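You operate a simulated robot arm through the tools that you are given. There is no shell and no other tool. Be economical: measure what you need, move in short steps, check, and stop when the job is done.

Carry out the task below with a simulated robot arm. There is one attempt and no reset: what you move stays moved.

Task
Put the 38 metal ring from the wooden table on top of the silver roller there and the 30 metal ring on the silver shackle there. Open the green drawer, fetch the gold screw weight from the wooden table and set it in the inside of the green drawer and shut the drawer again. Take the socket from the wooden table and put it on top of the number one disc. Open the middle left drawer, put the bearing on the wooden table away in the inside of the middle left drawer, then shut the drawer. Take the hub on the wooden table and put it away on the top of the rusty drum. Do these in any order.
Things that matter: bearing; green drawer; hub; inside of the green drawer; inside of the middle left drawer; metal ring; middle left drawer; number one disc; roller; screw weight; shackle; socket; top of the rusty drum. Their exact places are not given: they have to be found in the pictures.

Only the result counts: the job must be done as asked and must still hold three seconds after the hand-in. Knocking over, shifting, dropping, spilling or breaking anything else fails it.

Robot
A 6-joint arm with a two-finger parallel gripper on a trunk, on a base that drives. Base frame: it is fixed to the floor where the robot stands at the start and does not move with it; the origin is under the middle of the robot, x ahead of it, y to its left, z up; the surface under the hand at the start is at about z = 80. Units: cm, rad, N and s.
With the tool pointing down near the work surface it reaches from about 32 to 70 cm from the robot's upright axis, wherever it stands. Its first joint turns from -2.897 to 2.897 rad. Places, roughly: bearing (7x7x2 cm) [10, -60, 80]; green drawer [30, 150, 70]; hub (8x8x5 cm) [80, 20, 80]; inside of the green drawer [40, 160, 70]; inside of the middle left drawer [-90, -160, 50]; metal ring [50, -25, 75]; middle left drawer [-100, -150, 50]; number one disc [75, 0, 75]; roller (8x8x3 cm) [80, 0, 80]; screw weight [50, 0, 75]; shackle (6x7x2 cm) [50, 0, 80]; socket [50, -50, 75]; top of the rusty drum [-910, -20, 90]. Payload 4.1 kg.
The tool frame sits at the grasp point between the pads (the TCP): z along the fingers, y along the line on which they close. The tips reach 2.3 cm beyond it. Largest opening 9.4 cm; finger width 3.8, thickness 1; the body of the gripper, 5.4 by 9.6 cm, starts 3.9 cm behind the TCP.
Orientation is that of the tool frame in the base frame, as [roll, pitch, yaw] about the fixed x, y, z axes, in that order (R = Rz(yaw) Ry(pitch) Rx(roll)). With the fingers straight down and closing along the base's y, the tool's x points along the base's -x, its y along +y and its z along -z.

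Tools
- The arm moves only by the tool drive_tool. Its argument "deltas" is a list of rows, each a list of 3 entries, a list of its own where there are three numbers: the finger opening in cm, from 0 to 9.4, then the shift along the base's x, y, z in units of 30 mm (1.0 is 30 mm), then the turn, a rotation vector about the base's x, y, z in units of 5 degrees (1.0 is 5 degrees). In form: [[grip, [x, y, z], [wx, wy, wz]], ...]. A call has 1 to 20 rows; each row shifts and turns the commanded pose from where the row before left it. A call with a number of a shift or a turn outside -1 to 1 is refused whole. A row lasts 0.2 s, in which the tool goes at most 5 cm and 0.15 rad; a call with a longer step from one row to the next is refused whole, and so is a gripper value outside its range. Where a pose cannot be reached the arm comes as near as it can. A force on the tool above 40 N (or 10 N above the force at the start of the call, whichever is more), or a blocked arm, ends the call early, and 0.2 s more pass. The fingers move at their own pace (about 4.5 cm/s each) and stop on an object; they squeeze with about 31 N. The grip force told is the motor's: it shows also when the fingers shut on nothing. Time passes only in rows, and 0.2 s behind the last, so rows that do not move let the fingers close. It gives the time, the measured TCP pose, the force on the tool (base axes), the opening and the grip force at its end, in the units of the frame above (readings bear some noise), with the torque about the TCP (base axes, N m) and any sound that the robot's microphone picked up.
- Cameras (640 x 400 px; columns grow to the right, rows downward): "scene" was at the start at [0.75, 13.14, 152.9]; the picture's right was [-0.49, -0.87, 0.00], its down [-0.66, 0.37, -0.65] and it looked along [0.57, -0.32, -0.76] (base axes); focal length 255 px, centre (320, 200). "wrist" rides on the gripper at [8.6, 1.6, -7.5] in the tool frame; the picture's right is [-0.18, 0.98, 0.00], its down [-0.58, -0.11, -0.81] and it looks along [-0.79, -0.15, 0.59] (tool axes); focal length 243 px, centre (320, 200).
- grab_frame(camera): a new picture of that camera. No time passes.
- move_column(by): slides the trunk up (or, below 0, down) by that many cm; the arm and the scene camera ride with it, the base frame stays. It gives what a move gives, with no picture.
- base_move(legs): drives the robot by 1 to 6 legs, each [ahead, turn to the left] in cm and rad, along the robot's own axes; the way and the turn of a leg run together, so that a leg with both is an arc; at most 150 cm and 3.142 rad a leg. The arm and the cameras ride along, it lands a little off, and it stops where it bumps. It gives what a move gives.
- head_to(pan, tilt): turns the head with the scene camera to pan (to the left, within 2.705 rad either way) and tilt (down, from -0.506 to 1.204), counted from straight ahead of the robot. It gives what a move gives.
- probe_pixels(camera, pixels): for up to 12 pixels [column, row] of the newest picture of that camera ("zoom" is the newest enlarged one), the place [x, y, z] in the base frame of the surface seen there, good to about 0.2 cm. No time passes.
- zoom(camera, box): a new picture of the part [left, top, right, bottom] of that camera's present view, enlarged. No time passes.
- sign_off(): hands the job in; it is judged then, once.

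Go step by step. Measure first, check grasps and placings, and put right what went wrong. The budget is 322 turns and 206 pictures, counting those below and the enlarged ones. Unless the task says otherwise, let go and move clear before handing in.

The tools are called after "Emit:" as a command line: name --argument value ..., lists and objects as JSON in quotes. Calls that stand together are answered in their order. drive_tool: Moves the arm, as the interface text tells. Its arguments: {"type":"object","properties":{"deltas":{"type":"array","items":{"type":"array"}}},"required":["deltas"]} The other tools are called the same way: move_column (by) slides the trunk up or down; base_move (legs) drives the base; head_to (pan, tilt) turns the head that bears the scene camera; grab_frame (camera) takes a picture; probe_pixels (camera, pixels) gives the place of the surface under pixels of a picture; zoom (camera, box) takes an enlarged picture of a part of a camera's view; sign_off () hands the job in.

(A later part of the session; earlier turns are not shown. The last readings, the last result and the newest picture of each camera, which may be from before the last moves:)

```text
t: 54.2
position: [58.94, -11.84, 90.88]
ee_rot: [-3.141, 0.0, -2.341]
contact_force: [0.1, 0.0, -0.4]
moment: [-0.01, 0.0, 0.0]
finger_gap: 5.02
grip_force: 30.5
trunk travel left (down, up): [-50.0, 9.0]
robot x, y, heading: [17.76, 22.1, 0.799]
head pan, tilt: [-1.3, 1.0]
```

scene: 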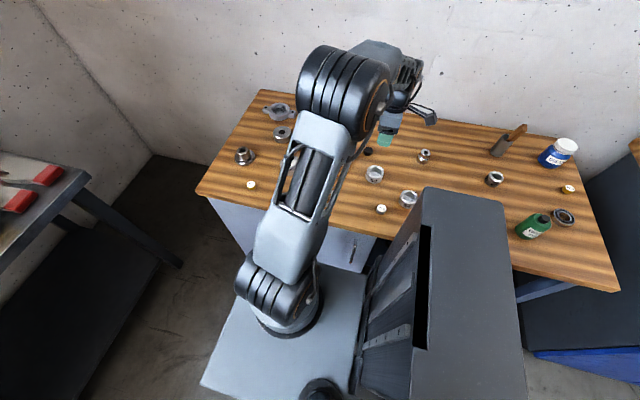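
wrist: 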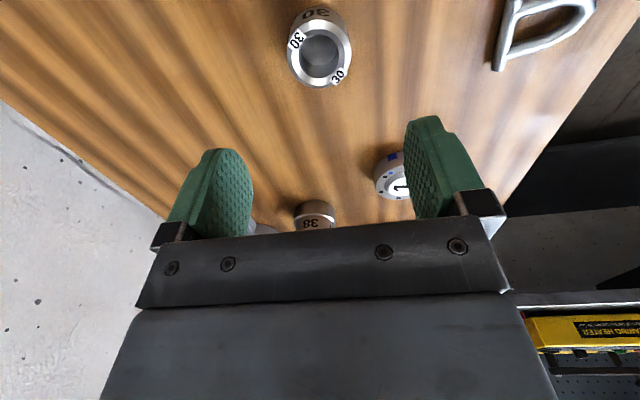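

Ring 30 is held (5.02 cm). I'll move to a point short of the shackle so that the wrist camera can see all of it.

Emit:
drive_tool --deltas '[[0, [-0.9, 0.1, 0.5], [0, 0, 0]], [0, [-0.9, 0.1, 0.5], [0, 0, 0]], [0, [-0.9, 0.1, 0.5], [0, 0, 0]], [0, [-0.9, 0.1, 0.5], [0, 0, 0]], [0, [-0.9, 0.1, 0], [0, 0, 0]]]'

Emit:
grab_frame --camera "wrist"

Emit:
grab_frame --camera "scene"

```text
t: 55.4
position: [45.35, -10.45, 97.05]
ee_rot: [-3.141, -0.001, -2.339]
contact_force: [0.1, 0.6, -1.1]
moment: [-0.03, 0.02, 0.01]
finger_gap: 5.01
grip_force: 31.3
trunk travel left (down, up): [-50.0, 9.0]
robot x, y, heading: [18.03, 22.27, 0.802]
head pan, tilt: [-1.3, 1.0]
```

```text
171 pictures are left
```

wrist: 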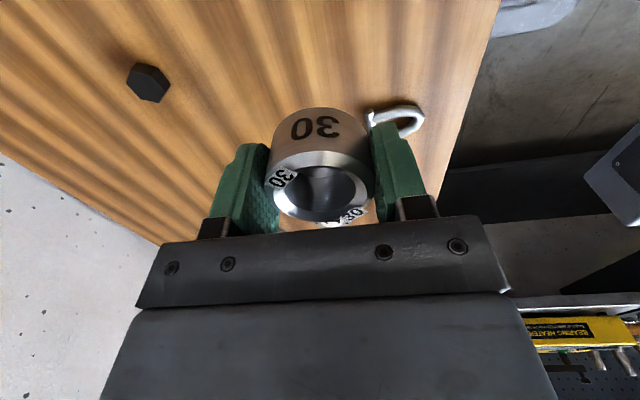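

```text
170 pictures are left
```

scene: 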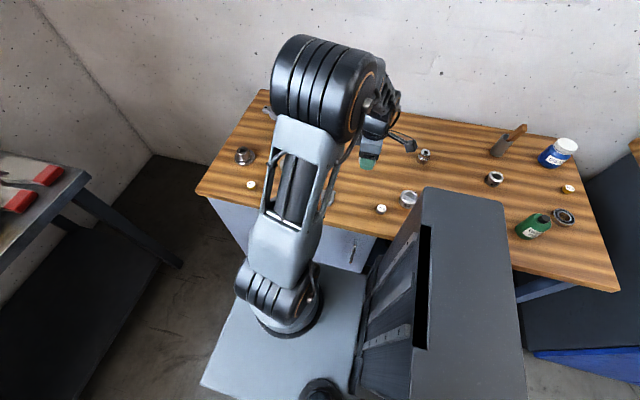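

From the probes, the shackle pin midpoint is (49.5, 0.2) and the apex (44.4, 3.6). I'll set the ring at (47.1, 1.8) so that it rests on both arms.

Emit:
drive_tool --deltas '[[0, [0.117, 0.817, 0], [0, 0, 0]], [0, [0.117, 0.817, 0], [0, 0, 0]], [0, [0.117, 0.817, 0], [0, 0, 0]], [0, [0.117, 0.817, 0], [0, 0, 0]], [0, [0.117, 0.817, 0], [0, 0, 0]], [0, [0, 0, -0.8], [0, 0, 0]], [0, [0, 0, -0.8], [0, 0, 0]], [0, [0, 0, -0.8], [0, 0, 0]], [0, [0, 0, -0.8], [0, 0, 0]], [0, [0, 0, -0.6], [0, 0, 0]]]'

Emit:
zoom --camera "wrist" --box '[220, 0, 480, 200]'

Emit:
grab_frame --camera "scene"

```text
t: 57.6
position: [47.29, 1.97, 85.64]
ee_rot: [-3.141, 0.001, -2.339]
contact_force: [0.5, 1.0, -1.0]
moment: [-0.02, 0.01, -0.01]
finger_gap: 5.01
grip_force: 31.2
trunk travel left (down, up): [-50.0, 9.0]
robot x, y, heading: [17.9, 22.01, 0.797]
head pan, tilt: [-1.3, 1.0]
```

```text
2.00 times, centred on (350, 100) of wrist
```

zoom: 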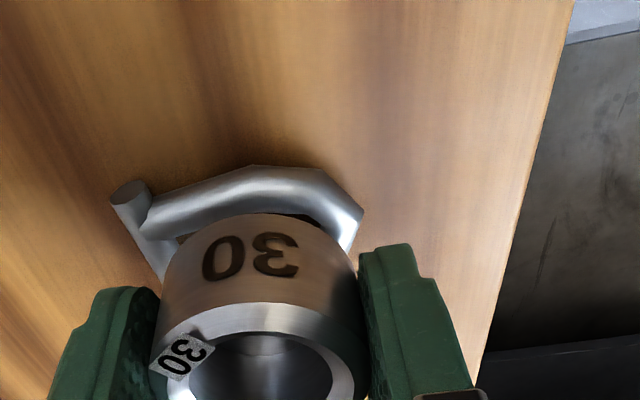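

```text
168 pictures are left
```

scene: 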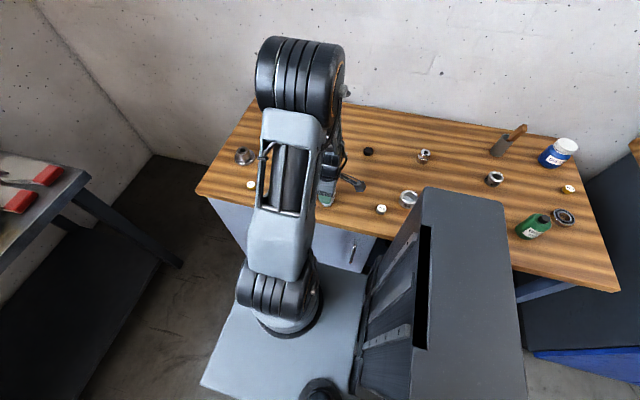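

Aligned over the shackle. I'll lower the last bit gently.

Emit:
drive_tool --deltas '[[0, [0, 0, -0.3], [0, 0, 0]], [0, [0, 0, -0.15], [0, 0, 0]], [0, [0, 0, -0.07], [0, 0, 0]], [0, [0, 0, 0], [0, 0, 0]]]'

Emit:
zoom --camera "wrist" --box '[220, 0, 480, 200]'

```text
t: 58.6
position: [47.22, 1.82, 84.04]
ee_rot: [-3.14, -0.002, -2.34]
contact_force: [0.5, 0.6, -0.9]
moment: [-0.03, 0.02, 0.02]
finger_gap: 4.99
grip_force: 31.1
trunk travel left (down, up): [-50.0, 9.0]
robot x, y, heading: [18.12, 22.13, 0.802]
head pan, tilt: [-1.3, 1.0]
```

```text
2.00 times, centred on (350, 100) of wrist
```

zoom: 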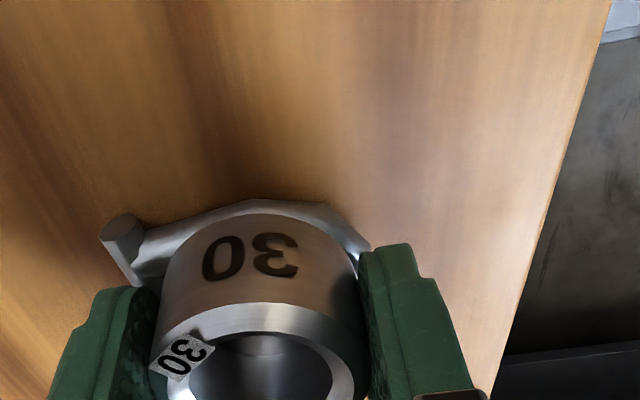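

Emit:
drive_tool --deltas '[[0, [0, 0, -0.04], [0, 0, 0]], [0, [0, 0, -0.03], [0, 0, 0]], [0, [0, 0, 0], [0, 0, 0]]]'

```text
t: 59.4
position: [47.1, 1.9, 83.91]
ee_rot: [-3.138, -0.001, -2.338]
contact_force: [-1.1, 3.2, 19.3]
moment: [0.18, 0.12, -0.02]
finger_gap: 5.01
grip_force: 30.7
trunk travel left (down, up): [-50.0, 9.0]
robot x, y, heading: [18.34, 22.23, 0.802]
head pan, tilt: [-1.3, 1.0]
```

Firm contact (19 N). I'll relieve it slightly, release and rise.

Emit:
drive_tool --deltas '[[0, [0, 0, 0.03], [0, 0, 0]], [5.6, [0, 0, 0], [0, 0, 0]], [7, [0, 0, 0], [0, 0, 0]], [8.5, [0, 0, 0], [0, 0, 0]], [8.5, [0, 0, 0.4], [0, 0, 0]], [8.5, [0, 0, 1], [0, 0, 0]], [8.5, [0, 0, 1], [0, 0, 0]], [8.5, [0, 0, 1], [0, 0, 0]], [8.5, [0, 0, 1], [0, 0, 0]]]'

Emit:
zoom --camera "wrist" --box '[220, 0, 480, 200]'

```text
t: 61.4
position: [47.33, 2.02, 96.9]
ee_rot: [3.14, 0.0, -2.341]
contact_force: [-0.3, -0.1, 0.3]
moment: [-0.04, 0.0, 0.0]
finger_gap: 8.49
grip_force: 0.0
trunk travel left (down, up): [-50.0, 9.0]
robot x, y, heading: [18.36, 22.1, 0.798]
head pan, tilt: [-1.3, 1.0]
```

```text
2.00 times, centred on (350, 100) of wrist
```

zoom: 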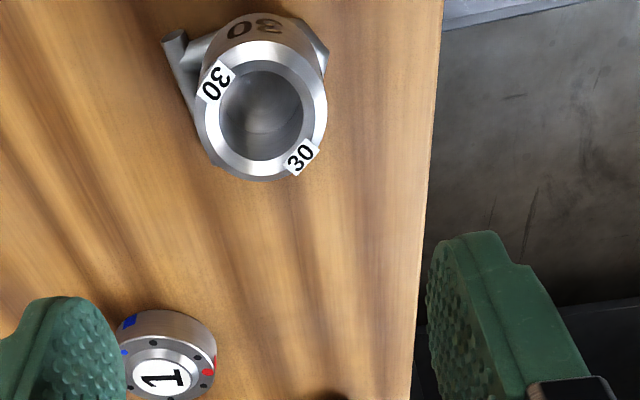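

Ring 30 rests on the shackle. Now I'll measure the socket and the number one disc.

Emit:
zoom --camera "scene" --box '[404, 140, 444, 165]'

```text
16.00 times, centred on (424, 152) of scene
```

zoom: 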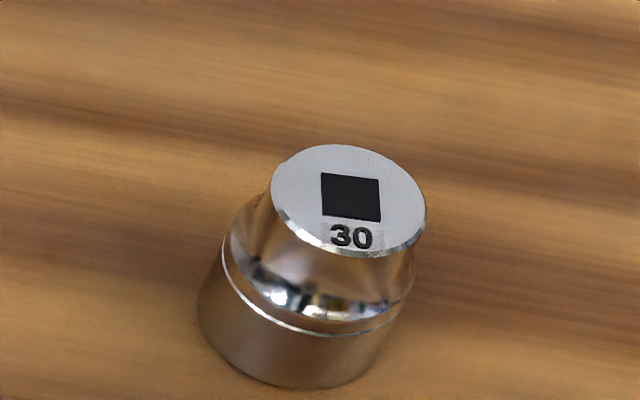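

Emit:
probe_pixels --camera "zoom" --pixels '[[285, 195], [415, 205], [345, 155], [350, 245], [225, 265], [395, 325], [300, 380], [204, 300], [312, 325]]'

Emit:
zoom --camera "scene" --box '[270, 145, 310, 180]'

```text
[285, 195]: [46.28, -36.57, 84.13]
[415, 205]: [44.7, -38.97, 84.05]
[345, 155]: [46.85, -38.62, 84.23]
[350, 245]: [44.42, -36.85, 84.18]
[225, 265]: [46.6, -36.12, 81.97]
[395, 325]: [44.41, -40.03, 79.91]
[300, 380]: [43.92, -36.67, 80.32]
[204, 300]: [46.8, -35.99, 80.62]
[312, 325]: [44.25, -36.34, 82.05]
```

```text
11.43 times, centred on (290, 162) of scene
```

zoom: 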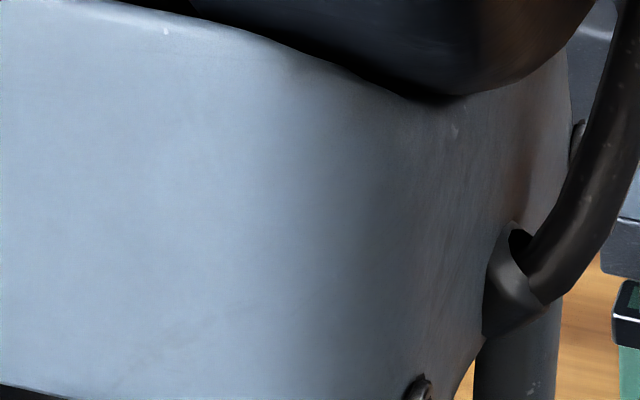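

Socket: centre (45.6, −37.7), top z 84.15, lower cylinder about 4.3 wide. Moving over it.

Emit:
drive_tool --deltas '[[8.5, [-0.04, -0.945, 0], [0, 0, 0]], [8.5, [-0.04, -0.945, 0], [0, 0, 0]], [8.5, [-0.04, -0.945, 0], [0, 0, 0]], [8.5, [-0.04, -0.945, 0], [0, 0, 0]], [8.5, [-0.04, -0.945, 0], [0, 0, 0]], [8.5, [-0.04, -0.945, 0], [0, 0, 0]], [8.5, [-0.04, -0.945, 0], [0, 0, 0]], [8.5, [-0.04, -0.945, 0], [0, 0, 0]], [8.5, [-0.04, -0.945, 0], [0, 0, 0]], [8.5, [-0.04, -0.945, 0], [0, 0, 0]], [8.5, [-0.04, -0.945, 0], [0, 0, 0]], [8.5, [-0.04, -0.945, 0], [0, 0, 0]], [8.5, [-0.04, -0.945, 0], [0, 0, 0]], [8.5, [-0.04, -0.945, 0], [0, 0, 0]]]'

Emit:
grab_frame --camera "wrist"

Emit:
zoom --camera "scene" --box '[225, 90, 365, 220]'

```text
t: 64.4
position: [45.0, -34.3, 96.79]
ee_rot: [3.14, 0.002, -2.339]
contact_force: [0.8, -0.3, 0.5]
moment: [0.01, -0.02, 0.0]
finger_gap: 8.48
grip_force: 0.0
out of reach, approached as far as the arm can: row 13, 14
trunk travel left (down, up): [-50.0, 9.0]
robot x, y, heading: [18.23, 22.15, 0.799]
head pan, tilt: [-1.3, 1.0]
```

```text
163 pictures are left
```

wrist: 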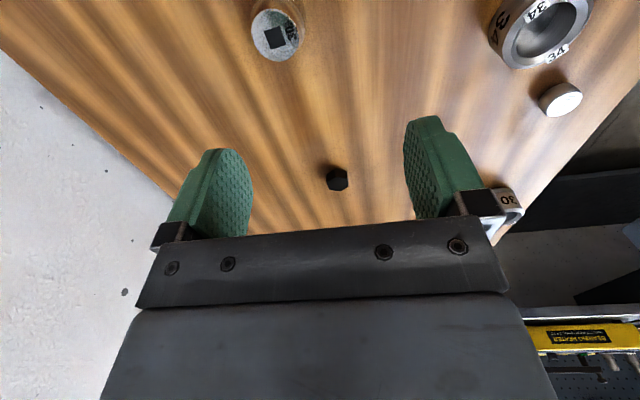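

```text
3.08 times, centred on (295, 155) of scene
```

zoom: 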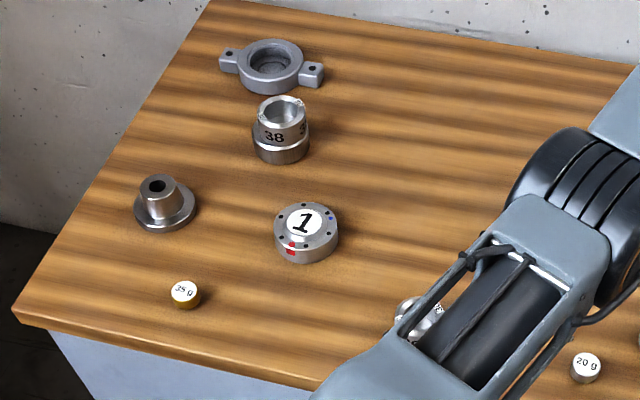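

Out of reach at this height; lower down should be fine. I'll lower first and read the pose. The disc is also visible now, so I'll probe it.

Emit:
probe_pixels --camera "zoom" --pixels '[[279, 220], [333, 222], [306, 207], [303, 239], [305, 222], [184, 290], [157, 186]]'

Emit:
drive_tool --deltas '[[8.5, [0, 0, -0.9], [0, 0, 0]], [8.5, [0, 0, -0.9], [0, 0, 0]], [8.5, [0, 0, 0], [0, 0, 0]]]'

Emit:
grab_frame --camera "wrist"

```text
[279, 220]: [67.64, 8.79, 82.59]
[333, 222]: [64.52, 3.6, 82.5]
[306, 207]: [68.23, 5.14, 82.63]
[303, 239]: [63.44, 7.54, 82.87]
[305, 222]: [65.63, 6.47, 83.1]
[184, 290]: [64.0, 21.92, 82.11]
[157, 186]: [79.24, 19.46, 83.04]
```

```text
t: 65.2
position: [45.06, -34.22, 91.38]
ee_rot: [3.14, 0.001, -2.34]
contact_force: [0.3, -0.4, -0.5]
moment: [0.04, 0.04, 0.03]
finger_gap: 8.48
grip_force: 0.2
trunk travel left (down, up): [-50.0, 9.0]
robot x, y, heading: [17.8, 21.76, 0.798]
head pan, tilt: [-1.3, 1.0]
```

```text
161 pictures are left
```

wrist: 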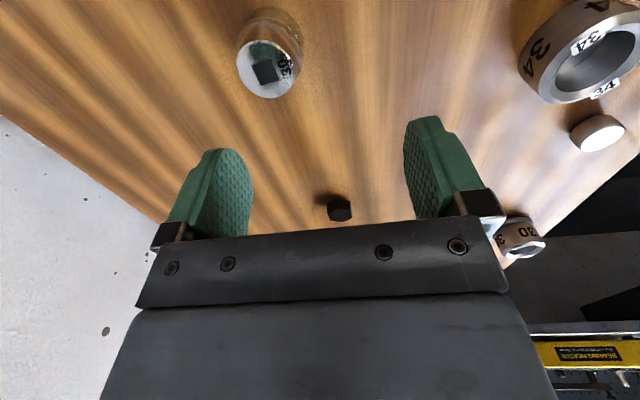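

The commanded pose equals the measured one. I'll shift to over the socket at z≈89.

Emit:
drive_tool --deltas '[[8.5, [0.09, -0.57, -0.4], [0, 0, 0]], [8.5, [0.09, -0.57, -0.4], [0, 0, 0]], [8.5, [0, 0, 0], [0, 0, 0]]]'

Emit:
grab_frame --camera "wrist"

```text
t: 66.0
position: [44.99, -34.75, 90.12]
ee_rot: [3.14, 0.001, -2.342]
contact_force: [0.2, 0.5, -0.3]
moment: [-0.01, 0.0, 0.02]
finger_gap: 8.49
grip_force: 0.1
out of reach, approached as far as the arm can: row 1, 2
trunk travel left (down, up): [-50.0, 9.0]
robot x, y, heading: [17.77, 21.85, 0.799]
head pan, tilt: [-1.3, 1.0]
```

```text
160 pictures are left
```

wrist: 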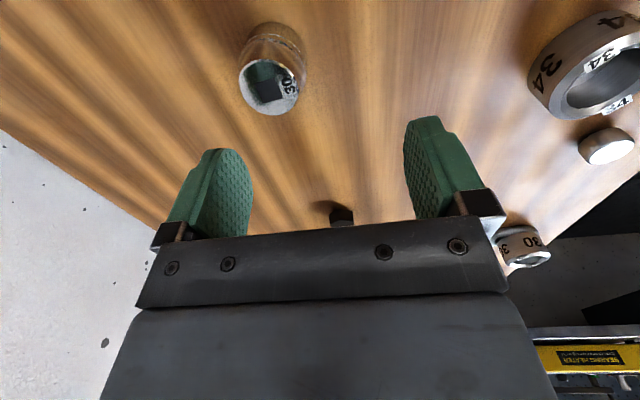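

The limit looks like a wrist-joint limit, since the roller was reached at 66 cm. I'll turn the tool clockwise by 60° and try again.

Emit:
drive_tool --deltas '[[8.5, [0, 0, 0], [0, 0, -1]], [8.5, [0, 0, 0], [0, 0, -1]], [8.5, [0, 0, 0], [0, 0, -1]], [8.5, [0, 0, 0], [0, 0, -1]], [8.5, [0, 0, 0], [0, 0, -1]], [8.5, [0, 0, 0], [0, 0, -1]], [8.5, [0, 0, 0], [0, 0, -1]], [8.5, [0, 0, 0], [0, 0, -1]], [8.5, [0, 0, 0], [0, 0, -1]], [8.5, [0, 0, 0], [0, 0, -1]], [8.5, [0, 0, 0], [0, 0, -1]], [8.5, [0, 0, 0], [0, 0, -1]], [8.5, [0.1, -0.49, 0], [0, 0, 0]], [8.5, [0.1, -0.49, 0], [0, 0, 0]], [8.5, [0, 0, 0], [0, 0, 0]]]'

Emit:
grab_frame --camera "wrist"

```text
t: 69.2
position: [45.02, -34.8, 90.29]
ee_rot: [-3.14, -0.001, 2.897]
contact_force: [0.3, -0.2, -0.7]
moment: [0.01, 0.01, -0.01]
finger_gap: 8.47
grip_force: 0.2
out of reach, approached as far as the arm can: row 13, 14
trunk travel left (down, up): [-50.0, 9.0]
robot x, y, heading: [17.94, 22.38, 0.796]
head pan, tilt: [-1.3, 1.0]
```

```text
159 pictures are left
```

wrist: 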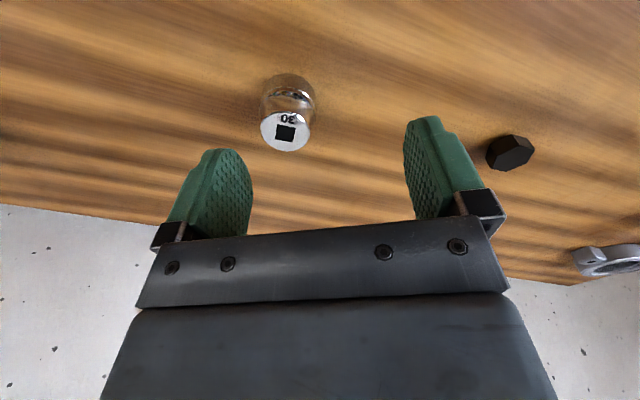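

Still limited, probably because the arm's shoulder sits ahead of the robot's centre. I'll drive the base back 15 cm along the table, then reach the socket.

Emit:
drive_tool --deltas '[[8.5, [0, 0.5, 0.8], [0, 0, 0]], [8.5, [0, 0.5, 0.8], [0, 0, 0]], [8.5, [0, 0.5, 0.3], [0, 0, 0]]]'

Emit:
base_move --legs '[[-15, 0]]'

Emit:
grab_frame --camera "wrist"

Emit:
grab_frame --camera "scene"

```text
t: 70.0
position: [44.84, -30.36, 96.15]
ee_rot: [-3.141, 0.0, 2.896]
contact_force: [0.5, -0.5, 0.2]
moment: [0.0, 0.0, -0.01]
finger_gap: 8.5
grip_force: 0.0
trunk travel left (down, up): [-50.0, 9.0]
robot x, y, heading: [18.08, 22.22, 0.8]
head pan, tilt: [-1.3, 1.0]
```

```text
t: 71.4
position: [34.32, -41.16, 95.98]
ee_rot: [-3.14, 0.001, 2.899]
contact_force: [0.1, -0.2, 0.1]
moment: [0.01, 0.03, 0.02]
finger_gap: 8.5
grip_force: 0.1
trunk travel left (down, up): [-50.0, 9.0]
robot x, y, heading: [7.86, 11.43, 0.802]
head pan, tilt: [-1.3, 1.0]
```

```text
158 pictures are left
```

wrist: 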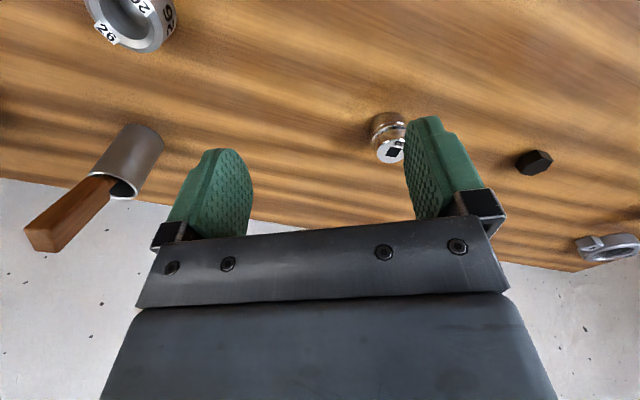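

```text
157 pictures are left
```

scene: 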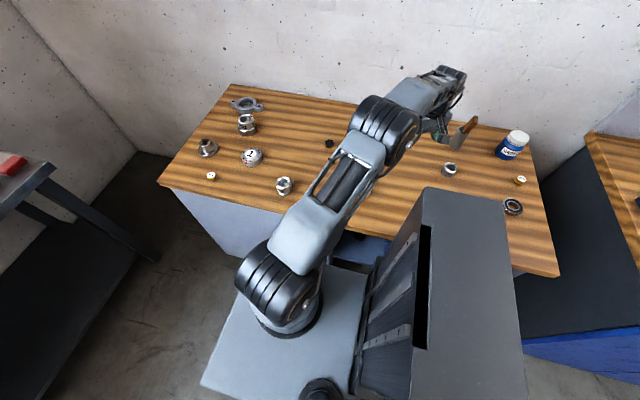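

Emit:
drive_tool --deltas '[[8.5, [0.94, 0.29, -0.33], [0, 0, 0]], [8.5, [0.94, 0.29, -0.33], [0, 0, 0]], [8.5, [0.94, 0.29, -0.33], [0, 0, 0]], [8.5, [0.94, 0.29, -0.33], [0, 0, 0]], [8.5, [0, 0, 0], [0, 0, 0]]]'

Emit:
grab_frame --camera "wrist"

```text
t: 72.6
position: [45.83, -37.5, 91.9]
ee_rot: [-3.141, 0.0, 2.895]
contact_force: [0.0, 0.2, -0.5]
moment: [0.0, -0.04, -0.02]
finger_gap: 8.5
grip_force: 0.0
trunk travel left (down, up): [-50.0, 9.0]
robot x, y, heading: [7.59, 11.04, 0.801]
head pan, tilt: [-1.3, 1.0]
```

```text
156 pictures are left
```

wrist: 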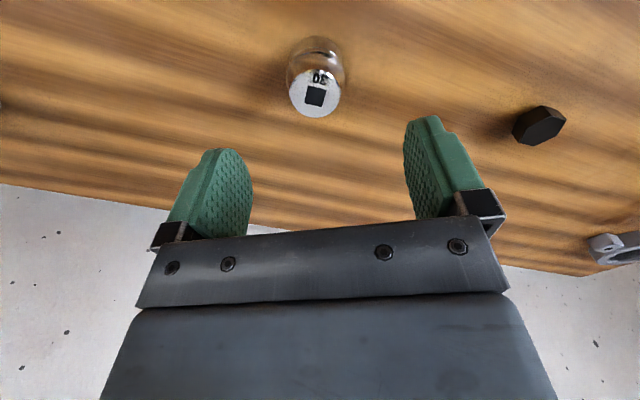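

The socket is centred at (316, 90). Descending and gripping.

Emit:
drive_tool --deltas '[[8.5, [-0.02, -0.03, -0.9], [0, 0, 0]], [8.5, [0, 0, -0.9], [0, 0, 0]], [8.5, [0, 0, -0.9], [0, 0, 0]], [8.5, [0, 0, -0.42], [0, 0, 0]], [0, [0, 0, 0], [0, 0, 0]], [0, [0, 0, 0], [0, 0, 0]], [0, [0, 0, 0], [0, 0, 0]], [0, [0, 0, 0], [0, 0, 0]], [0, [0, 0, 0], [0, 0, 0]], [0, [0, 0, 0], [0, 0, 0]]]'

Emit:
drive_tool --deltas '[[0, [0, 0, 0.2], [0, 0, 0]], [0, [0, 0, 0.4], [0, 0, 0]], [0, [0, 0, 0.6], [0, 0, 0]], [0, [0, 0, 0.8], [0, 0, 0]], [0, [0, 0, 0.8], [0, 0, 0]], [0, [0, 0, 0.8], [0, 0, 0]]]'

Emit:
grab_frame --camera "wrist"

```text
t: 74.8
position: [45.48, -37.81, 82.52]
ee_rot: [-3.141, 0.001, 2.897]
contact_force: [-0.4, 0.1, 0.2]
moment: [0.0, -0.03, 0.01]
finger_gap: 4.14
grip_force: 31.0
trunk travel left (down, up): [-50.0, 9.0]
robot x, y, heading: [7.95, 11.33, 0.801]
head pan, tilt: [-1.3, 1.0]
```

```text
t: 76.2
position: [45.54, -37.56, 93.39]
ee_rot: [3.141, 0.0, 2.897]
contact_force: [-0.1, -0.7, -2.7]
moment: [-0.05, -0.02, 0.0]
finger_gap: 4.15
grip_force: 31.0
trunk travel left (down, up): [-50.0, 9.0]
robot x, y, heading: [6.93, 11.23, 0.804]
head pan, tilt: [-1.3, 1.0]
```

```text
155 pictures are left
```

wrist: 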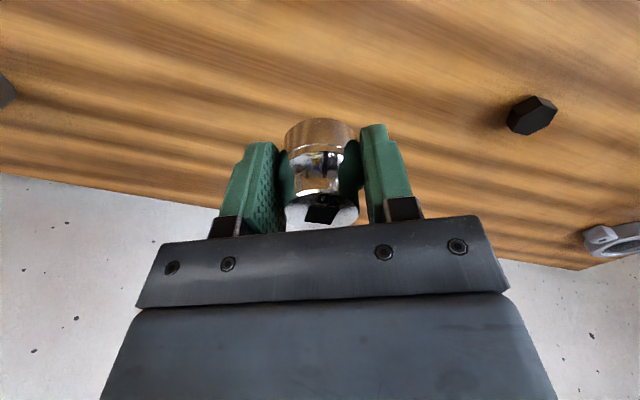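

The socket is held (4.15 cm). The disc centre is (65.95, 6.3), top about 83.1. Moving over it and turning the tool back.

Emit:
drive_tool --deltas '[[0, [0.454, 0.975, 0], [0, 0, 1]], [0, [0.454, 0.975, 0], [0, 0, 1]], [0, [0.454, 0.975, 0], [0, 0, 1]], [0, [0.454, 0.975, 0], [0, 0, 1]], [0, [0.454, 0.975, 0], [0, 0, 1]], [0, [0.454, 0.975, 0], [0, 0, 1]], [0, [0.454, 0.975, 0], [0, 0, 1]], [0, [0.454, 0.975, 0], [0, 0, 1]], [0, [0.454, 0.975, 0], [0, 0, 1]], [0, [0.454, 0.975, 0], [0, 0, 1]], [0, [0.454, 0.975, 0], [0, 0, 1]], [0, [0.454, 0.975, 0], [0, 0, 1]], [0, [0.454, 0.975, 0], [0, 0, 0]], [0, [0.454, 0.975, 0], [0, 0, 0]], [0, [0.454, 0.975, 0], [0, 0, 0]]]'

Emit:
grab_frame --camera "wrist"

Emit:
grab_frame --camera "scene"

```text
t: 79.4
position: [66.23, 6.32, 93.6]
ee_rot: [3.141, 0.001, -2.341]
contact_force: [-1.0, 0.1, -2.5]
moment: [-0.01, 0.0, 0.0]
finger_gap: 4.14
grip_force: 31.0
trunk travel left (down, up): [-50.0, 9.0]
robot x, y, heading: [7.62, 11.4, 0.797]
head pan, tilt: [-1.3, 1.0]
```

```text
154 pictures are left
```

wrist: 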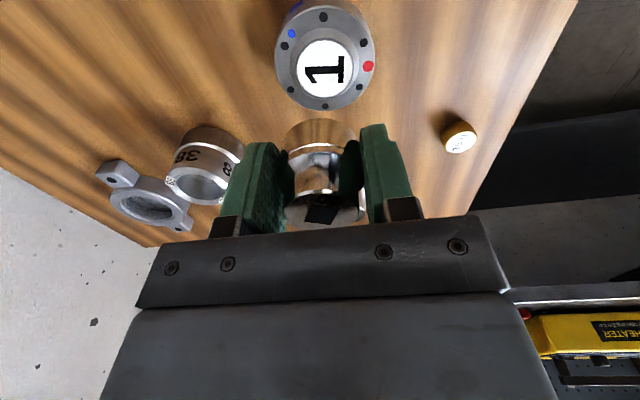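

```text
153 pictures are left
```

scene: 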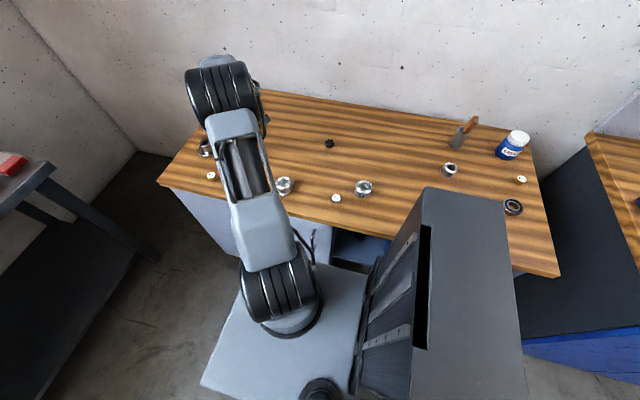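

Emit:
probe_pixels --camera "wrist" --pixels '[[325, 68], [277, 58], [373, 62], [324, 22], [326, 108]]'

Emit:
drive_tool --deltas '[[0, [0, 0, -0.8], [0, 0, 0]], [0, [0, 0, -0.8], [0, 0, 0]], [0, [0, 0, -0.5], [0, 0, 0]], [0, [0, 0, 0], [0, 0, 0]]]'

```text
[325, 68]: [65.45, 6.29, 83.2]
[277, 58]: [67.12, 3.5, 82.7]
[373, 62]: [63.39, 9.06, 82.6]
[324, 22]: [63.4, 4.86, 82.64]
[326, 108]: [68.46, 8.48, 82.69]
```

```text
t: 80.4
position: [66.11, 6.3, 86.92]
ee_rot: [-3.141, 0.0, -2.34]
contact_force: [-0.6, -0.4, -2.1]
moment: [-0.02, 0.01, 0.03]
finger_gap: 4.14
grip_force: 30.5
trunk travel left (down, up): [-50.0, 9.0]
robot x, y, heading: [7.69, 11.56, 0.802]
head pan, tilt: [-1.3, 1.0]
```

Emit:
drive_tool --deltas '[[0, [-0.1, 0.02, -0.2], [0, 0, 0]], [0, [0, 0, -0.1], [0, 0, 0]], [0, [0, 0, -0.03], [0, 0, 0]], [0, [0, 0, 0], [0, 0, 0]]]'

```text
t: 81.4
position: [65.78, 6.08, 86.18]
ee_rot: [-3.141, -0.001, -2.34]
contact_force: [-0.6, 0.3, -2.2]
moment: [0.01, -0.02, 0.0]
finger_gap: 4.17
grip_force: 30.3
trunk travel left (down, up): [-50.0, 9.0]
robot x, y, heading: [7.28, 11.53, 0.799]
head pan, tilt: [-1.3, 1.0]
```

Emit:
drive_tool --deltas '[[0, [0, 0.05, -0.08], [0, 0, 0]], [0, [0, 0, -0.04], [0, 0, 0]], [0, [0, 0, 0], [0, 0, 0]]]'

```text
t: 82.2
position: [65.62, 6.28, 85.87]
ee_rot: [3.142, 0.0, -2.34]
contact_force: [0.6, 0.0, -2.8]
moment: [-0.01, 0.0, -0.02]
finger_gap: 4.14
grip_force: 30.4
trunk travel left (down, up): [-50.0, 9.0]
robot x, y, heading: [7.78, 11.57, 0.798]
head pan, tilt: [-1.3, 1.0]
```

Emit:
drive_tool --deltas '[[0, [0, 0, -0.04], [0, 0, 0]], [0, [0, 0, -0.03], [0, 0, 0]], [0, [0, 0, 0], [0, 0, 0]]]'

```text
t: 83.0
position: [65.87, 6.29, 85.59]
ee_rot: [-3.139, 0.002, -2.339]
contact_force: [0.3, -0.1, 1.1]
moment: [-0.01, 0.13, 0.03]
finger_gap: 4.13
grip_force: 30.9
trunk travel left (down, up): [-50.0, 9.0]
robot x, y, heading: [7.52, 11.14, 0.797]
head pan, tilt: [-1.3, 1.0]
```

Contact (force −2.5 → +1.1 N). I'll release and rise.

Emit:
drive_tool --deltas '[[4.8, [0, 0, 0], [0, 0, 0]], [6.5, [0, 0, 0], [0, 0, 0]], [8, [0, 0, 0], [0, 0, 0]], [8, [0, 0, 0.4], [0, 0, 0]], [8, [0, 0, 1], [0, 0, 0]], [8, [0, 0, 1], [0, 0, 0]], [8, [0, 0, 1], [0, 0, 0]]]'

Emit:
grab_frame --camera "wrist"

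```text
t: 84.6
position: [65.81, 6.4, 95.74]
ee_rot: [3.141, 0.001, -2.337]
contact_force: [0.3, 0.7, -0.3]
moment: [-0.01, 0.01, 0.01]
finger_gap: 7.98
grip_force: 0.0
trunk travel left (down, up): [-50.0, 9.0]
robot x, y, heading: [7.5, 11.56, 0.805]
head pan, tilt: [-1.3, 1.0]
```

```text
152 pictures are left
```

wrist: 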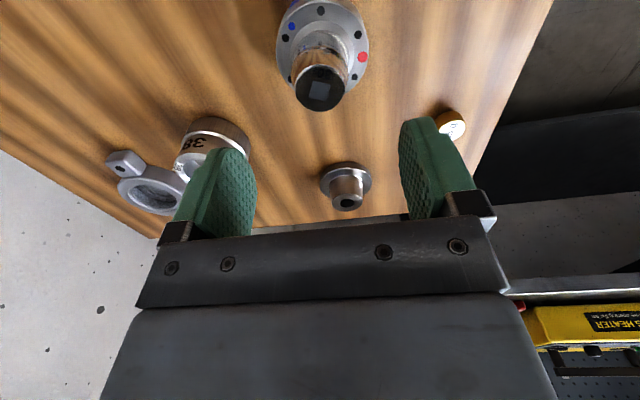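

The socket is on the disc. Next comes the green drawer: I'll raise the arm, swing it to the left front and drive toward the steel bench.

Emit:
drive_tool --deltas '[[8, [-0.26, 0.92, 0.9], [0, 0, 0]], [8, [-0.26, 0.92, 0.9], [0, 0, 0]], [8, [-0.26, 0.92, 0.9], [0, 0, 0]], [8, [-0.26, 0.92, 0.9], [0, 0, 0]], [8, [-0.26, 0.92, 0.9], [0, 0, 0]], [8, [-0.26, 0.92, 0.9], [0, 0, 0]], [8, [-0.26, 0.92, 0], [0, 0, 0]], [8, [-0.26, 0.92, 0], [0, 0, 0]], [8, [-0.26, 0.92, 0], [0, 0, 0]], [8, [-0.26, 0.92, 0], [0, 0, 0]], [8, [-0.26, 0.92, 0], [0, 0, 0]], [8, [-0.26, 0.92, 0], [0, 0, 0]], [8, [-0.26, 0.92, 0], [0, 0, 0]], [8, [-0.26, 0.92, 0], [0, 0, 0]]]'

Emit:
drive_tool --deltas '[[8, [-0.93, 0.48, 0], [0, 0, 0]], [8, [-0.93, 0.48, 0], [0, 0, 0]], [8, [-0.93, 0.48, 0], [0, 0, 0]], [8, [-0.93, 0.48, 0], [0, 0, 0]], [8, [-0.93, 0.48, 0], [0, 0, 0]], [8, [-0.93, 0.48, 0], [0, 0, 0]], [8, [-0.93, 0.48, 0], [0, 0, 0]], [8, [-0.93, 0.48, 0], [0, 0, 0]], [8, [-0.93, 0.48, 0], [0, 0, 0]], [8, [-0.95, -0.05, 0], [0, 0, 0]], [8, [-0.95, -0.05, 0], [0, 0, 0]], [8, [-0.95, -0.05, 0], [0, 0, 0]], [8, [-0.95, -0.05, 0], [0, 0, 0]], [8, [-0.95, -0.05, 0], [0, 0, 0]], [8, [-0.95, -0.05, 0], [0, 0, 0]], [8, [-0.95, -0.05, 0], [0, 0, 0]], [8, [-0.95, -0.05, 0], [0, 0, 0]]]'

Emit:
base_move --legs '[[35, 0.12], [25, 0.5]]'

```text
t: 87.6
position: [54.95, 45.16, 111.96]
ee_rot: [-3.141, 0.0, -2.338]
contact_force: [-0.6, 0.3, 0.0]
moment: [-0.01, -0.04, 0.02]
finger_gap: 7.99
grip_force: 0.0
trunk travel left (down, up): [-50.0, 9.0]
robot x, y, heading: [7.54, 11.2, 0.797]
head pan, tilt: [-1.3, 1.0]
```

```text
t: 91.2
position: [6.86, 56.56, 112.11]
ee_rot: [-3.138, 0.0, -2.341]
contact_force: [0.3, -0.2, 0.6]
moment: [0.0, -0.01, -0.02]
finger_gap: 8.01
grip_force: 0.1
trunk travel left (down, up): [-50.0, 9.0]
robot x, y, heading: [7.73, 11.22, 0.801]
head pan, tilt: [-1.3, 1.0]
```

```text
t: 94.9
position: [13.0, 97.37, 112.15]
ee_rot: [-3.14, 0.0, -1.719]
contact_force: [0.1, -0.4, -0.3]
moment: [0.01, 0.01, -0.02]
finger_gap: 7.99
grip_force: 0.1
trunk travel left (down, up): [-50.0, 9.0]
robot x, y, heading: [39.61, 60.78, 1.416]
head pan, tilt: [-1.3, 1.0]
```

Clear of the table. Now I'll drive to a spot in front of the green drawer, facing the bench.

Emit:
base_move --legs '[[0, 1.36], [67, 0], [0, -1.97]]'

Emit:
head_to --pan 0.0 --tilt 0.75

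Emit:
grab_frame --camera "scene"

```text
t: 106.6
position: [-23.7, 131.45, 112.09]
ee_rot: [-3.139, 0.0, -2.343]
contact_force: [-0.9, 0.7, 0.3]
moment: [0.0, 0.01, 0.03]
finger_gap: 8.01
grip_force: 0.1
trunk travel left (down, up): [-50.0, 9.0]
robot x, y, heading: [-23.03, 86.09, 0.796]
head pan, tilt: [-1.3, 1.0]
```

```text
t: 108.1
position: [-23.73, 131.45, 112.18]
ee_rot: [-3.141, 0.001, -2.341]
contact_force: [0.2, 0.0, 0.6]
moment: [-0.03, -0.02, -0.01]
finger_gap: 7.99
grip_force: 0.1
trunk travel left (down, up): [-50.0, 9.0]
robot x, y, heading: [-23.19, 85.97, 0.793]
head pan, tilt: [0.0, 0.75]
```

```text
151 pictures are left
```

scene: 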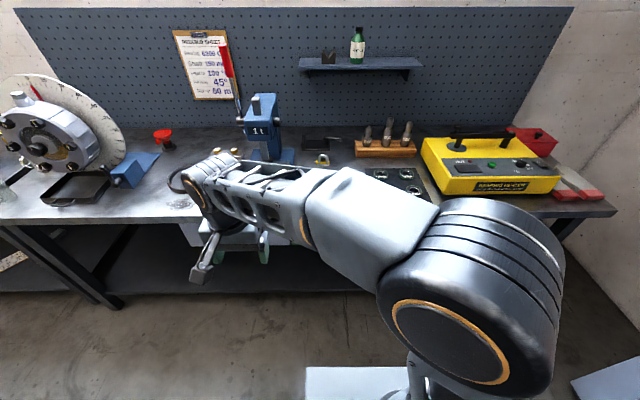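

The arm hides the drawer. I'll swing it to the right and look again.

Emit:
drive_tool --deltas '[[4, [0.99, -0.27, 0], [0, 0, 0]], [4, [0.99, -0.27, 0], [0, 0, 0]], [4, [0.99, -0.27, 0], [0, 0, 0]], [4, [0.99, -0.27, 0], [0, 0, 0]], [4, [0.99, -0.27, 0], [0, 0, 0]], [4, [0.99, -0.27, 0], [0, 0, 0]], [4, [0.99, -0.27, 0], [0, 0, 0]], [4, [0.99, -0.27, 0], [0, 0, 0]], [4, [0.99, -0.27, 0], [0, 0, 0]], [4, [0.99, -0.27, 0], [0, 0, 0]], [4, [0.99, -0.27, 0], [0, 0, 0]], [4, [0.99, -0.27, 0], [0, 0, 0]]]'

Emit:
drive_tool --deltas '[[4, [0.233, -0.957, 0], [0, 0, 0]], [4, [0.233, -0.957, 0], [0, 0, 0]], [4, [0.233, -0.957, 0], [0, 0, 0]], [4, [0.233, -0.957, 0], [0, 0, 0]], [4, [0.233, -0.957, 0], [0, 0, 0]], [4, [0.233, -0.957, 0], [0, 0, 0]], [4, [0.233, -0.957, 0], [0, 0, 0]], [4, [0.233, -0.957, 0], [0, 0, 0]], [4, [0.233, -0.957, 0], [0, 0, 0]], [4, [0.233, -0.957, 0], [0, 0, 0]], [4, [0.233, -0.957, 0], [0, 0, 0]], [4, [0.233, -0.957, 0], [0, 0, 0]], [4, [0.233, -0.957, 0], [0, 0, 0]], [4, [0.233, -0.957, 0], [0, 0, 0]]]'

Emit:
head_to --pan 0.15 --tilt 0.9

Emit:
grab_frame --camera "scene"

```text
t: 110.7
position: [12.01, 121.79, 112.35]
ee_rot: [3.141, 0.001, -2.341]
contact_force: [0.9, 0.3, 0.3]
moment: [0.0, 0.02, 0.03]
finger_gap: 3.98
grip_force: 0.1
trunk travel left (down, up): [-50.0, 9.0]
robot x, y, heading: [-23.05, 86.48, 0.79]
head pan, tilt: [0.0, 0.75]
```

```text
t: 113.7
position: [21.86, 81.56, 112.01]
ee_rot: [3.141, 0.001, -2.342]
contact_force: [0.6, 0.7, 0.0]
moment: [-0.01, 0.02, 0.0]
finger_gap: 4.02
grip_force: 0.0
trunk travel left (down, up): [-50.0, 9.0]
robot x, y, heading: [-23.33, 86.49, 0.794]
head pan, tilt: [0.0, 0.75]
```

```text
t: 114.4
position: [21.75, 81.65, 112.02]
ee_rot: [3.14, 0.001, -2.342]
contact_force: [-0.6, 1.1, 0.3]
moment: [-0.01, -0.03, 0.06]
finger_gap: 4.0
grip_force: 0.1
trunk travel left (down, up): [-50.0, 9.0]
robot x, y, heading: [-23.0, 86.17, 0.795]
head pan, tilt: [0.15, 0.901]
```

```text
150 pictures are left
```

scene: 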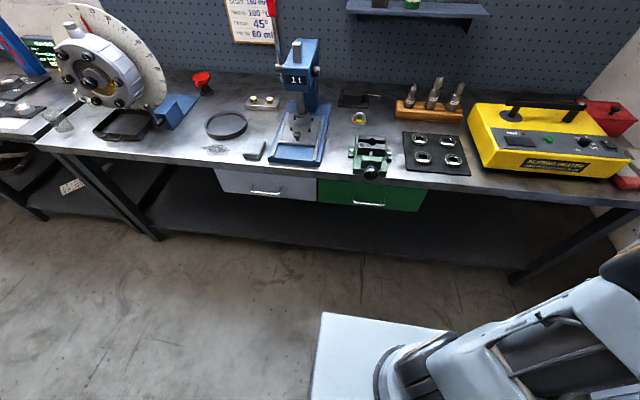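

Emit:
zoom --camera "scene" --box '[300, 140, 450, 230]'

```text
4.27 times, centred on (375, 185) of scene
```

zoom: 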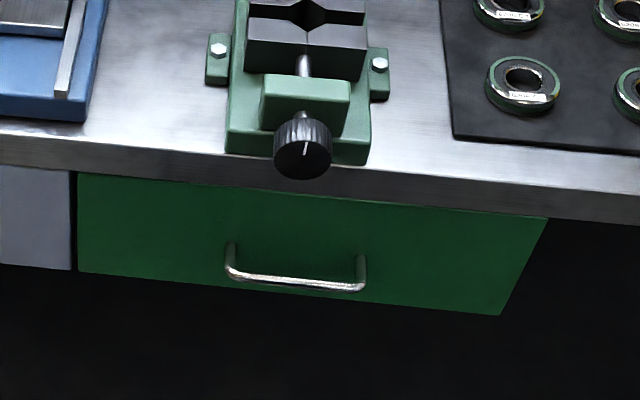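

Emit:
probe_pixels --camera "zoom" --pixels '[[235, 274], [295, 282], [355, 287], [85, 180], [83, 268], [495, 308], [545, 220], [200, 230], [420, 240], [303, 160], [200, 165], [450, 195]]'

```text
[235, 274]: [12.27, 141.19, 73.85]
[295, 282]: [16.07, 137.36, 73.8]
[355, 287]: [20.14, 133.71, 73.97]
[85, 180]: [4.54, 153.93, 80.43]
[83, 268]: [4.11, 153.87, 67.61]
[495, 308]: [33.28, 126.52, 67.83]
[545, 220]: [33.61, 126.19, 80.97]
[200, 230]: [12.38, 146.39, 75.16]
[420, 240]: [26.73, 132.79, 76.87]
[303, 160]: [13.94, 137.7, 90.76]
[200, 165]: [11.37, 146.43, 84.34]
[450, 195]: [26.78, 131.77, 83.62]
```

Handle bar mid is (16.1, 137.4, 73.8), face at u≈114.2. I'll lower the trunk, go to a standoff point and tip the tool horizontal toward the bench.

Emit:
move_column --by -15

Emit:
drive_tool --deltas '[[4, [-0.443, 0.888, 0], [0, 0, 0]], [4, [-0.443, 0.888, 0], [0, 0, 0]], [4, [-0.443, 0.888, 0], [0, 0, 0]], [4, [-0.443, 0.888, 0], [0, 0, 0]], [4, [-0.443, 0.888, 0], [0, 0, 0]], [4, [-0.443, 0.888, 0], [0, 0, 0]], [4, [-0.443, 0.888, 0], [0, 0, 0]], [4, [-0.443, 0.888, 0], [0, 0, 0]], [4, [-0.443, 0.888, 0], [0, 0, 0]], [4, [-0.443, 0.888, 0], [0, 0, 0]], [4, [-0.443, 0.888, 0], [0, 0, 0]], [4, [-0.443, 0.888, 0], [0, 0, 0]], [4, [-0.443, 0.888, 0], [0, 0, 0]], [4, [-0.443, 0.888, 0], [0, 0, 0]]]'

Emit:
drive_tool --deltas '[[4, [0, 0, 0], [0.722, -0.692, 0]], [4, [0, 0, 0], [0.722, -0.692, 0]], [4, [0, 0, 0], [0.722, -0.692, 0]], [4, [0, 0, 0], [0.722, -0.692, 0]], [4, [0, 0, 0], [0.722, -0.692, 0]], [4, [0, 0, 0], [0.722, -0.692, 0]], [4, [0, 0, 0], [0.722, -0.692, 0]], [4, [0, 0, 0], [0.722, -0.692, 0]], [4, [0, 0, 0], [0.722, -0.692, 0]], [4, [0, 0, 0], [0.722, -0.692, 0]], [4, [0, 0, 0], [0.722, -0.692, 0]], [4, [0, 0, 0], [0.722, -0.692, 0]], [4, [0, 0, 0], [0.722, -0.692, 0]], [4, [0, 0, 0], [0.722, -0.692, 0]], [4, [0, 0, 0], [0.722, -0.692, 0]], [4, [0, 0, 0], [0.722, -0.692, 0]], [4, [0, 0, 0], [0.722, -0.692, 0]], [4, [0, 0, 0], [0.722, -0.692, 0]]]'

```text
t: 116.1
position: [21.71, 81.48, 97.12]
ee_rot: [3.141, 0.0, -2.342]
contact_force: [-0.4, 0.0, -0.6]
moment: [0.05, 0.01, 0.0]
finger_gap: 4.0
grip_force: 0.0
trunk travel left (down, up): [-35.0, 24.0]
robot x, y, heading: [-23.21, 85.85, 0.796]
head pan, tilt: [0.15, 0.901]
```

```text
t: 119.1
position: [3.25, 118.79, 97.06]
ee_rot: [-3.141, 0.001, -2.342]
contact_force: [0.3, -0.1, 1.2]
moment: [0.01, -0.01, 0.01]
finger_gap: 3.99
grip_force: 0.0
trunk travel left (down, up): [-35.0, 24.0]
robot x, y, heading: [-22.84, 86.14, 0.795]
head pan, tilt: [0.15, 0.901]
```

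```text
t: 122.9
position: [6.13, 124.0, 100.14]
ee_rot: [1.474, 1.565, 2.275]
contact_force: [-0.4, -0.4, 0.4]
moment: [-0.01, 0.04, -0.02]
finger_gap: 3.99
grip_force: 0.1
out of reach, approached as far as the arm can: row 12, 13, 14, 15, 16, 17, 18
trunk travel left (down, up): [-35.0, 24.0]
robot x, y, heading: [-23.06, 86.62, 0.795]
head pan, tilt: [0.15, 0.901]
```

The tool is horizontal along the bench normal. Now I'll roll it 90° so the fingers close vertically.

Emit:
drive_tool --deltas '[[4, [0, 0, 0], [0.692, 0.722, 0]], [4, [0, 0, 0], [0.692, 0.722, 0]], [4, [0, 0, 0], [0.692, 0.722, 0]], [4, [0, 0, 0], [0.692, 0.722, 0]], [4, [0, 0, 0], [0.692, 0.722, 0]], [4, [0, 0, 0], [0.692, 0.722, 0]], [4, [0, 0, 0], [0.692, 0.722, 0]], [4, [0, 0, 0], [0.692, 0.722, 0]], [4, [0, 0, 0], [0.692, 0.722, 0]], [4, [0, 0, 0], [0.692, 0.722, 0]], [4, [0, 0, 0], [0.692, 0.722, 0]], [4, [0, 0, 0], [0.692, 0.722, 0]], [4, [0, 0, 0], [0.692, 0.722, 0]], [4, [0, 0, 0], [0.692, 0.722, 0]], [4, [0, 0, 0], [0.692, 0.722, 0]], [4, [0, 0, 0], [0.692, 0.722, 0]], [4, [0, 0, 0], [0.692, 0.722, 0]], [4, [0, 0, 0], [0.692, 0.722, 0]]]'

Emit:
grab_frame --camera "scene"

Emit:
grab_frame --camera "wrist"

```text
t: 126.7
position: [-6.82, 110.55, 116.47]
ee_rot: [1.575, -0.007, 2.38]
contact_force: [0.6, -0.2, 0.3]
moment: [0.02, 0.02, 0.01]
finger_gap: 4.01
grip_force: 0.1
out of reach, approached as far as the arm can: row 1, 2, 3, 4, 5, 6, 7, 8, 9, 10, 11, 12, 13, 14, 15, 16, 17, 18
trunk travel left (down, up): [-35.0, 24.0]
robot x, y, heading: [-23.14, 86.03, 0.795]
head pan, tilt: [0.15, 0.901]
```

```text
148 pictures are left
```

scene: 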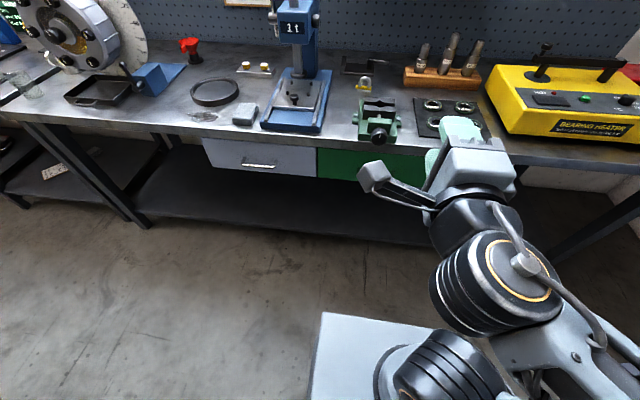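

```text
147 pictures are left
```

wrist: 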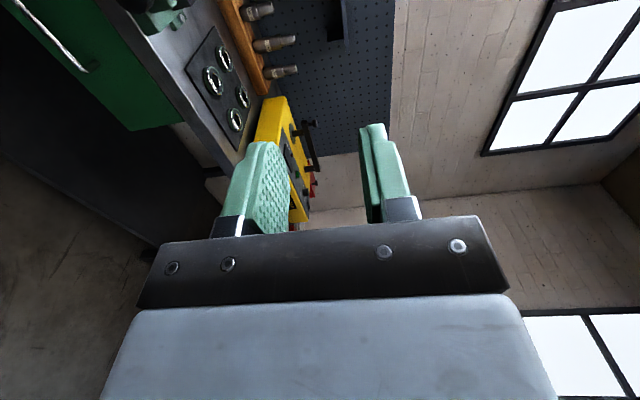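

The tool has the right orientation, though it retreated to u≈75 and z 116. I'll drive to a standoff in front of the handle.

Emit:
drive_tool --deltas '[[5, [0.388, 0.465, -0.89], [0, 0, 0]], [5, [0.388, 0.465, -0.89], [0, 0, 0]], [5, [0.388, 0.465, -0.89], [0, 0, 0]], [5, [0.388, 0.465, -0.89], [0, 0, 0]], [5, [0.388, 0.465, -0.89], [0, 0, 0]], [5, [0.388, 0.465, -0.89], [0, 0, 0]], [5, [0.388, 0.465, -0.89], [0, 0, 0]], [5, [0.388, 0.465, -0.89], [0, 0, 0]]]'

Emit:
grab_frame --camera "scene"

```text
t: 127.3
position: [-10.43, 113.5, 116.68]
ee_rot: [1.56, -0.015, 2.637]
contact_force: [0.3, -0.6, 0.2]
moment: [-0.05, -0.02, -0.02]
finger_gap: 5.02
grip_force: 0.0
out of reach, approached as far as the arm can: row 1, 2
trunk travel left (down, up): [-35.0, 24.0]
robot x, y, heading: [-23.12, 86.23, 0.792]
head pan, tilt: [0.15, 0.901]
stopped in row 2: the arm was blocked; the commanded pose is now the measured one
```

```text
146 pictures are left
```

scene: 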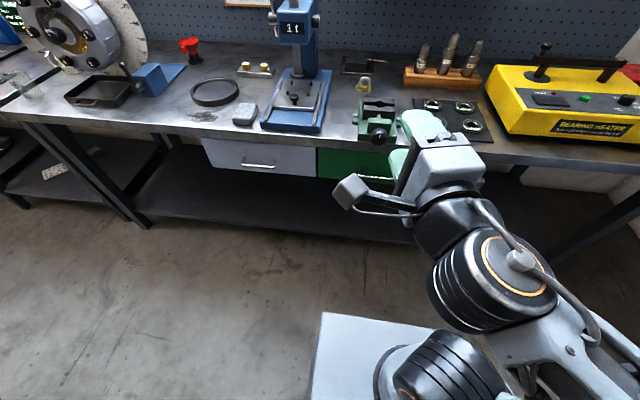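

The arm is folded too tightly. I'll extend outward at constant height to unfold it.

Emit:
drive_tool --deltas '[[5, [0.45, 0.2, 0.2], [0, 0, 0]], [5, [0.55, 0.3, 0], [0, 0, 0]], [5, [0.6, 0.4, 0], [0, 0, 0]], [5, [0.6, 0.6, 0], [0, 0, 0]], [5, [0.6, 0.6, 0], [0, 0, 0]]]'

Emit:
grab_frame --camera "scene"

```text
t: 127.8
position: [-14.24, 115.5, 117.87]
ee_rot: [1.537, -0.021, 2.866]
contact_force: [-0.6, 0.2, 0.1]
moment: [0.01, -0.02, 0.02]
finger_gap: 5.0
grip_force: 0.1
trunk travel left (down, up): [-35.0, 24.0]
robot x, y, heading: [-23.02, 85.87, 0.793]
head pan, tilt: [0.15, 0.901]
stopped in row 2: the arm was blocked; the commanded pose is now the measured one
```

```text
145 pictures are left
```

scene: 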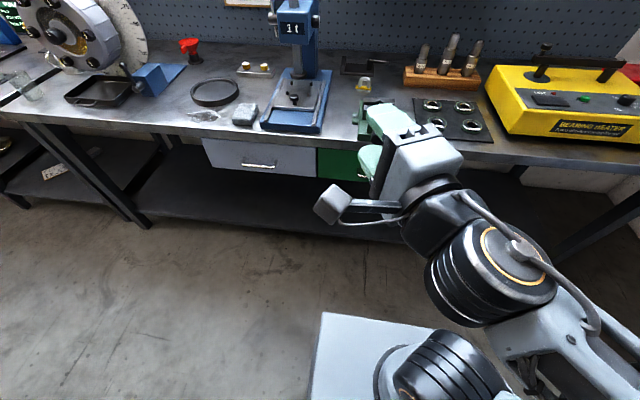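

The arm keeps getting blocked. I'll tip the tool back down in small steps to get out of the fold.

Emit:
drive_tool --deltas '[[5, [0, 0, 0], [-0.962, 0.272, 0]], [5, [0, 0, 0], [-0.962, 0.272, 0]], [5, [0, 0, 0], [-0.962, 0.272, 0]], [5, [0, 0, 0], [-0.962, 0.272, 0]]]'

```text
t: 128.8
position: [-14.8, 115.22, 118.04]
ee_rot: [1.875, -0.024, 2.887]
contact_force: [-0.7, -0.3, -0.3]
moment: [0.0, 0.0, -0.03]
finger_gap: 4.99
grip_force: 0.0
trunk travel left (down, up): [-35.0, 24.0]
robot x, y, heading: [-22.82, 86.14, 0.796]
head pan, tilt: [0.15, 0.901]
```

Tipping down works. I'll continue until it is vertical.

Emit:
drive_tool --deltas '[[5, [0, 0, 0], [-0.962, 0.272, 0]], [5, [0, 0, 0], [-0.962, 0.272, 0]], [5, [0, 0, 0], [-0.962, 0.272, 0]], [5, [0, 0, 0], [-0.962, 0.272, 0]], [5, [0, 0, 0], [-0.962, 0.272, 0]], [5, [0, 0, 0], [-0.962, 0.272, 0]], [5, [0, 0, 0], [-0.962, 0.272, 0]], [5, [0, 0, 0], [-0.962, 0.272, 0]], [5, [0, 0, 0], [-0.962, 0.272, 0]], [5, [0, 0, 0], [-0.962, 0.272, 0]], [5, [0, 0, 0], [-0.962, 0.272, 0]], [5, [0, 0, 0], [-0.962, 0.272, 0]], [5, [0, 0, 0], [-0.962, 0.272, 0]], [5, [0, 0, 0], [-0.962, 0.272, 0]]]'

Emit:
grab_frame --camera "scene"

```text
t: 130.5
position: [-17.56, 115.34, 118.63]
ee_rot: [2.502, -0.016, 2.987]
contact_force: [0.3, 0.1, 0.1]
moment: [-0.01, 0.0, 0.0]
finger_gap: 4.99
grip_force: 0.0
trunk travel left (down, up): [-35.0, 24.0]
robot x, y, heading: [-23.06, 86.22, 0.793]
head pan, tilt: [0.15, 0.901]
stopped in row 8: the arm was blocked; the commanded pose is now the measured one
```

```text
144 pictures are left
```

scene: 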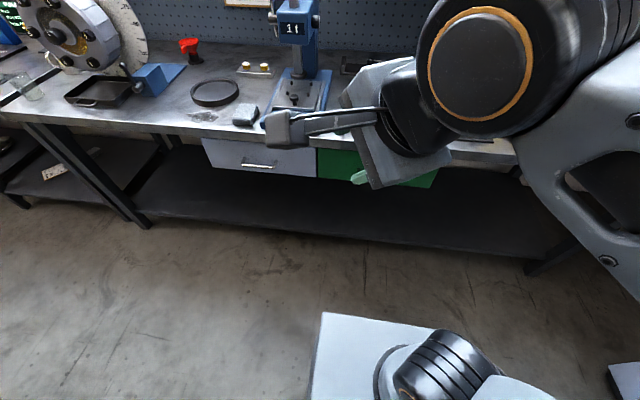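

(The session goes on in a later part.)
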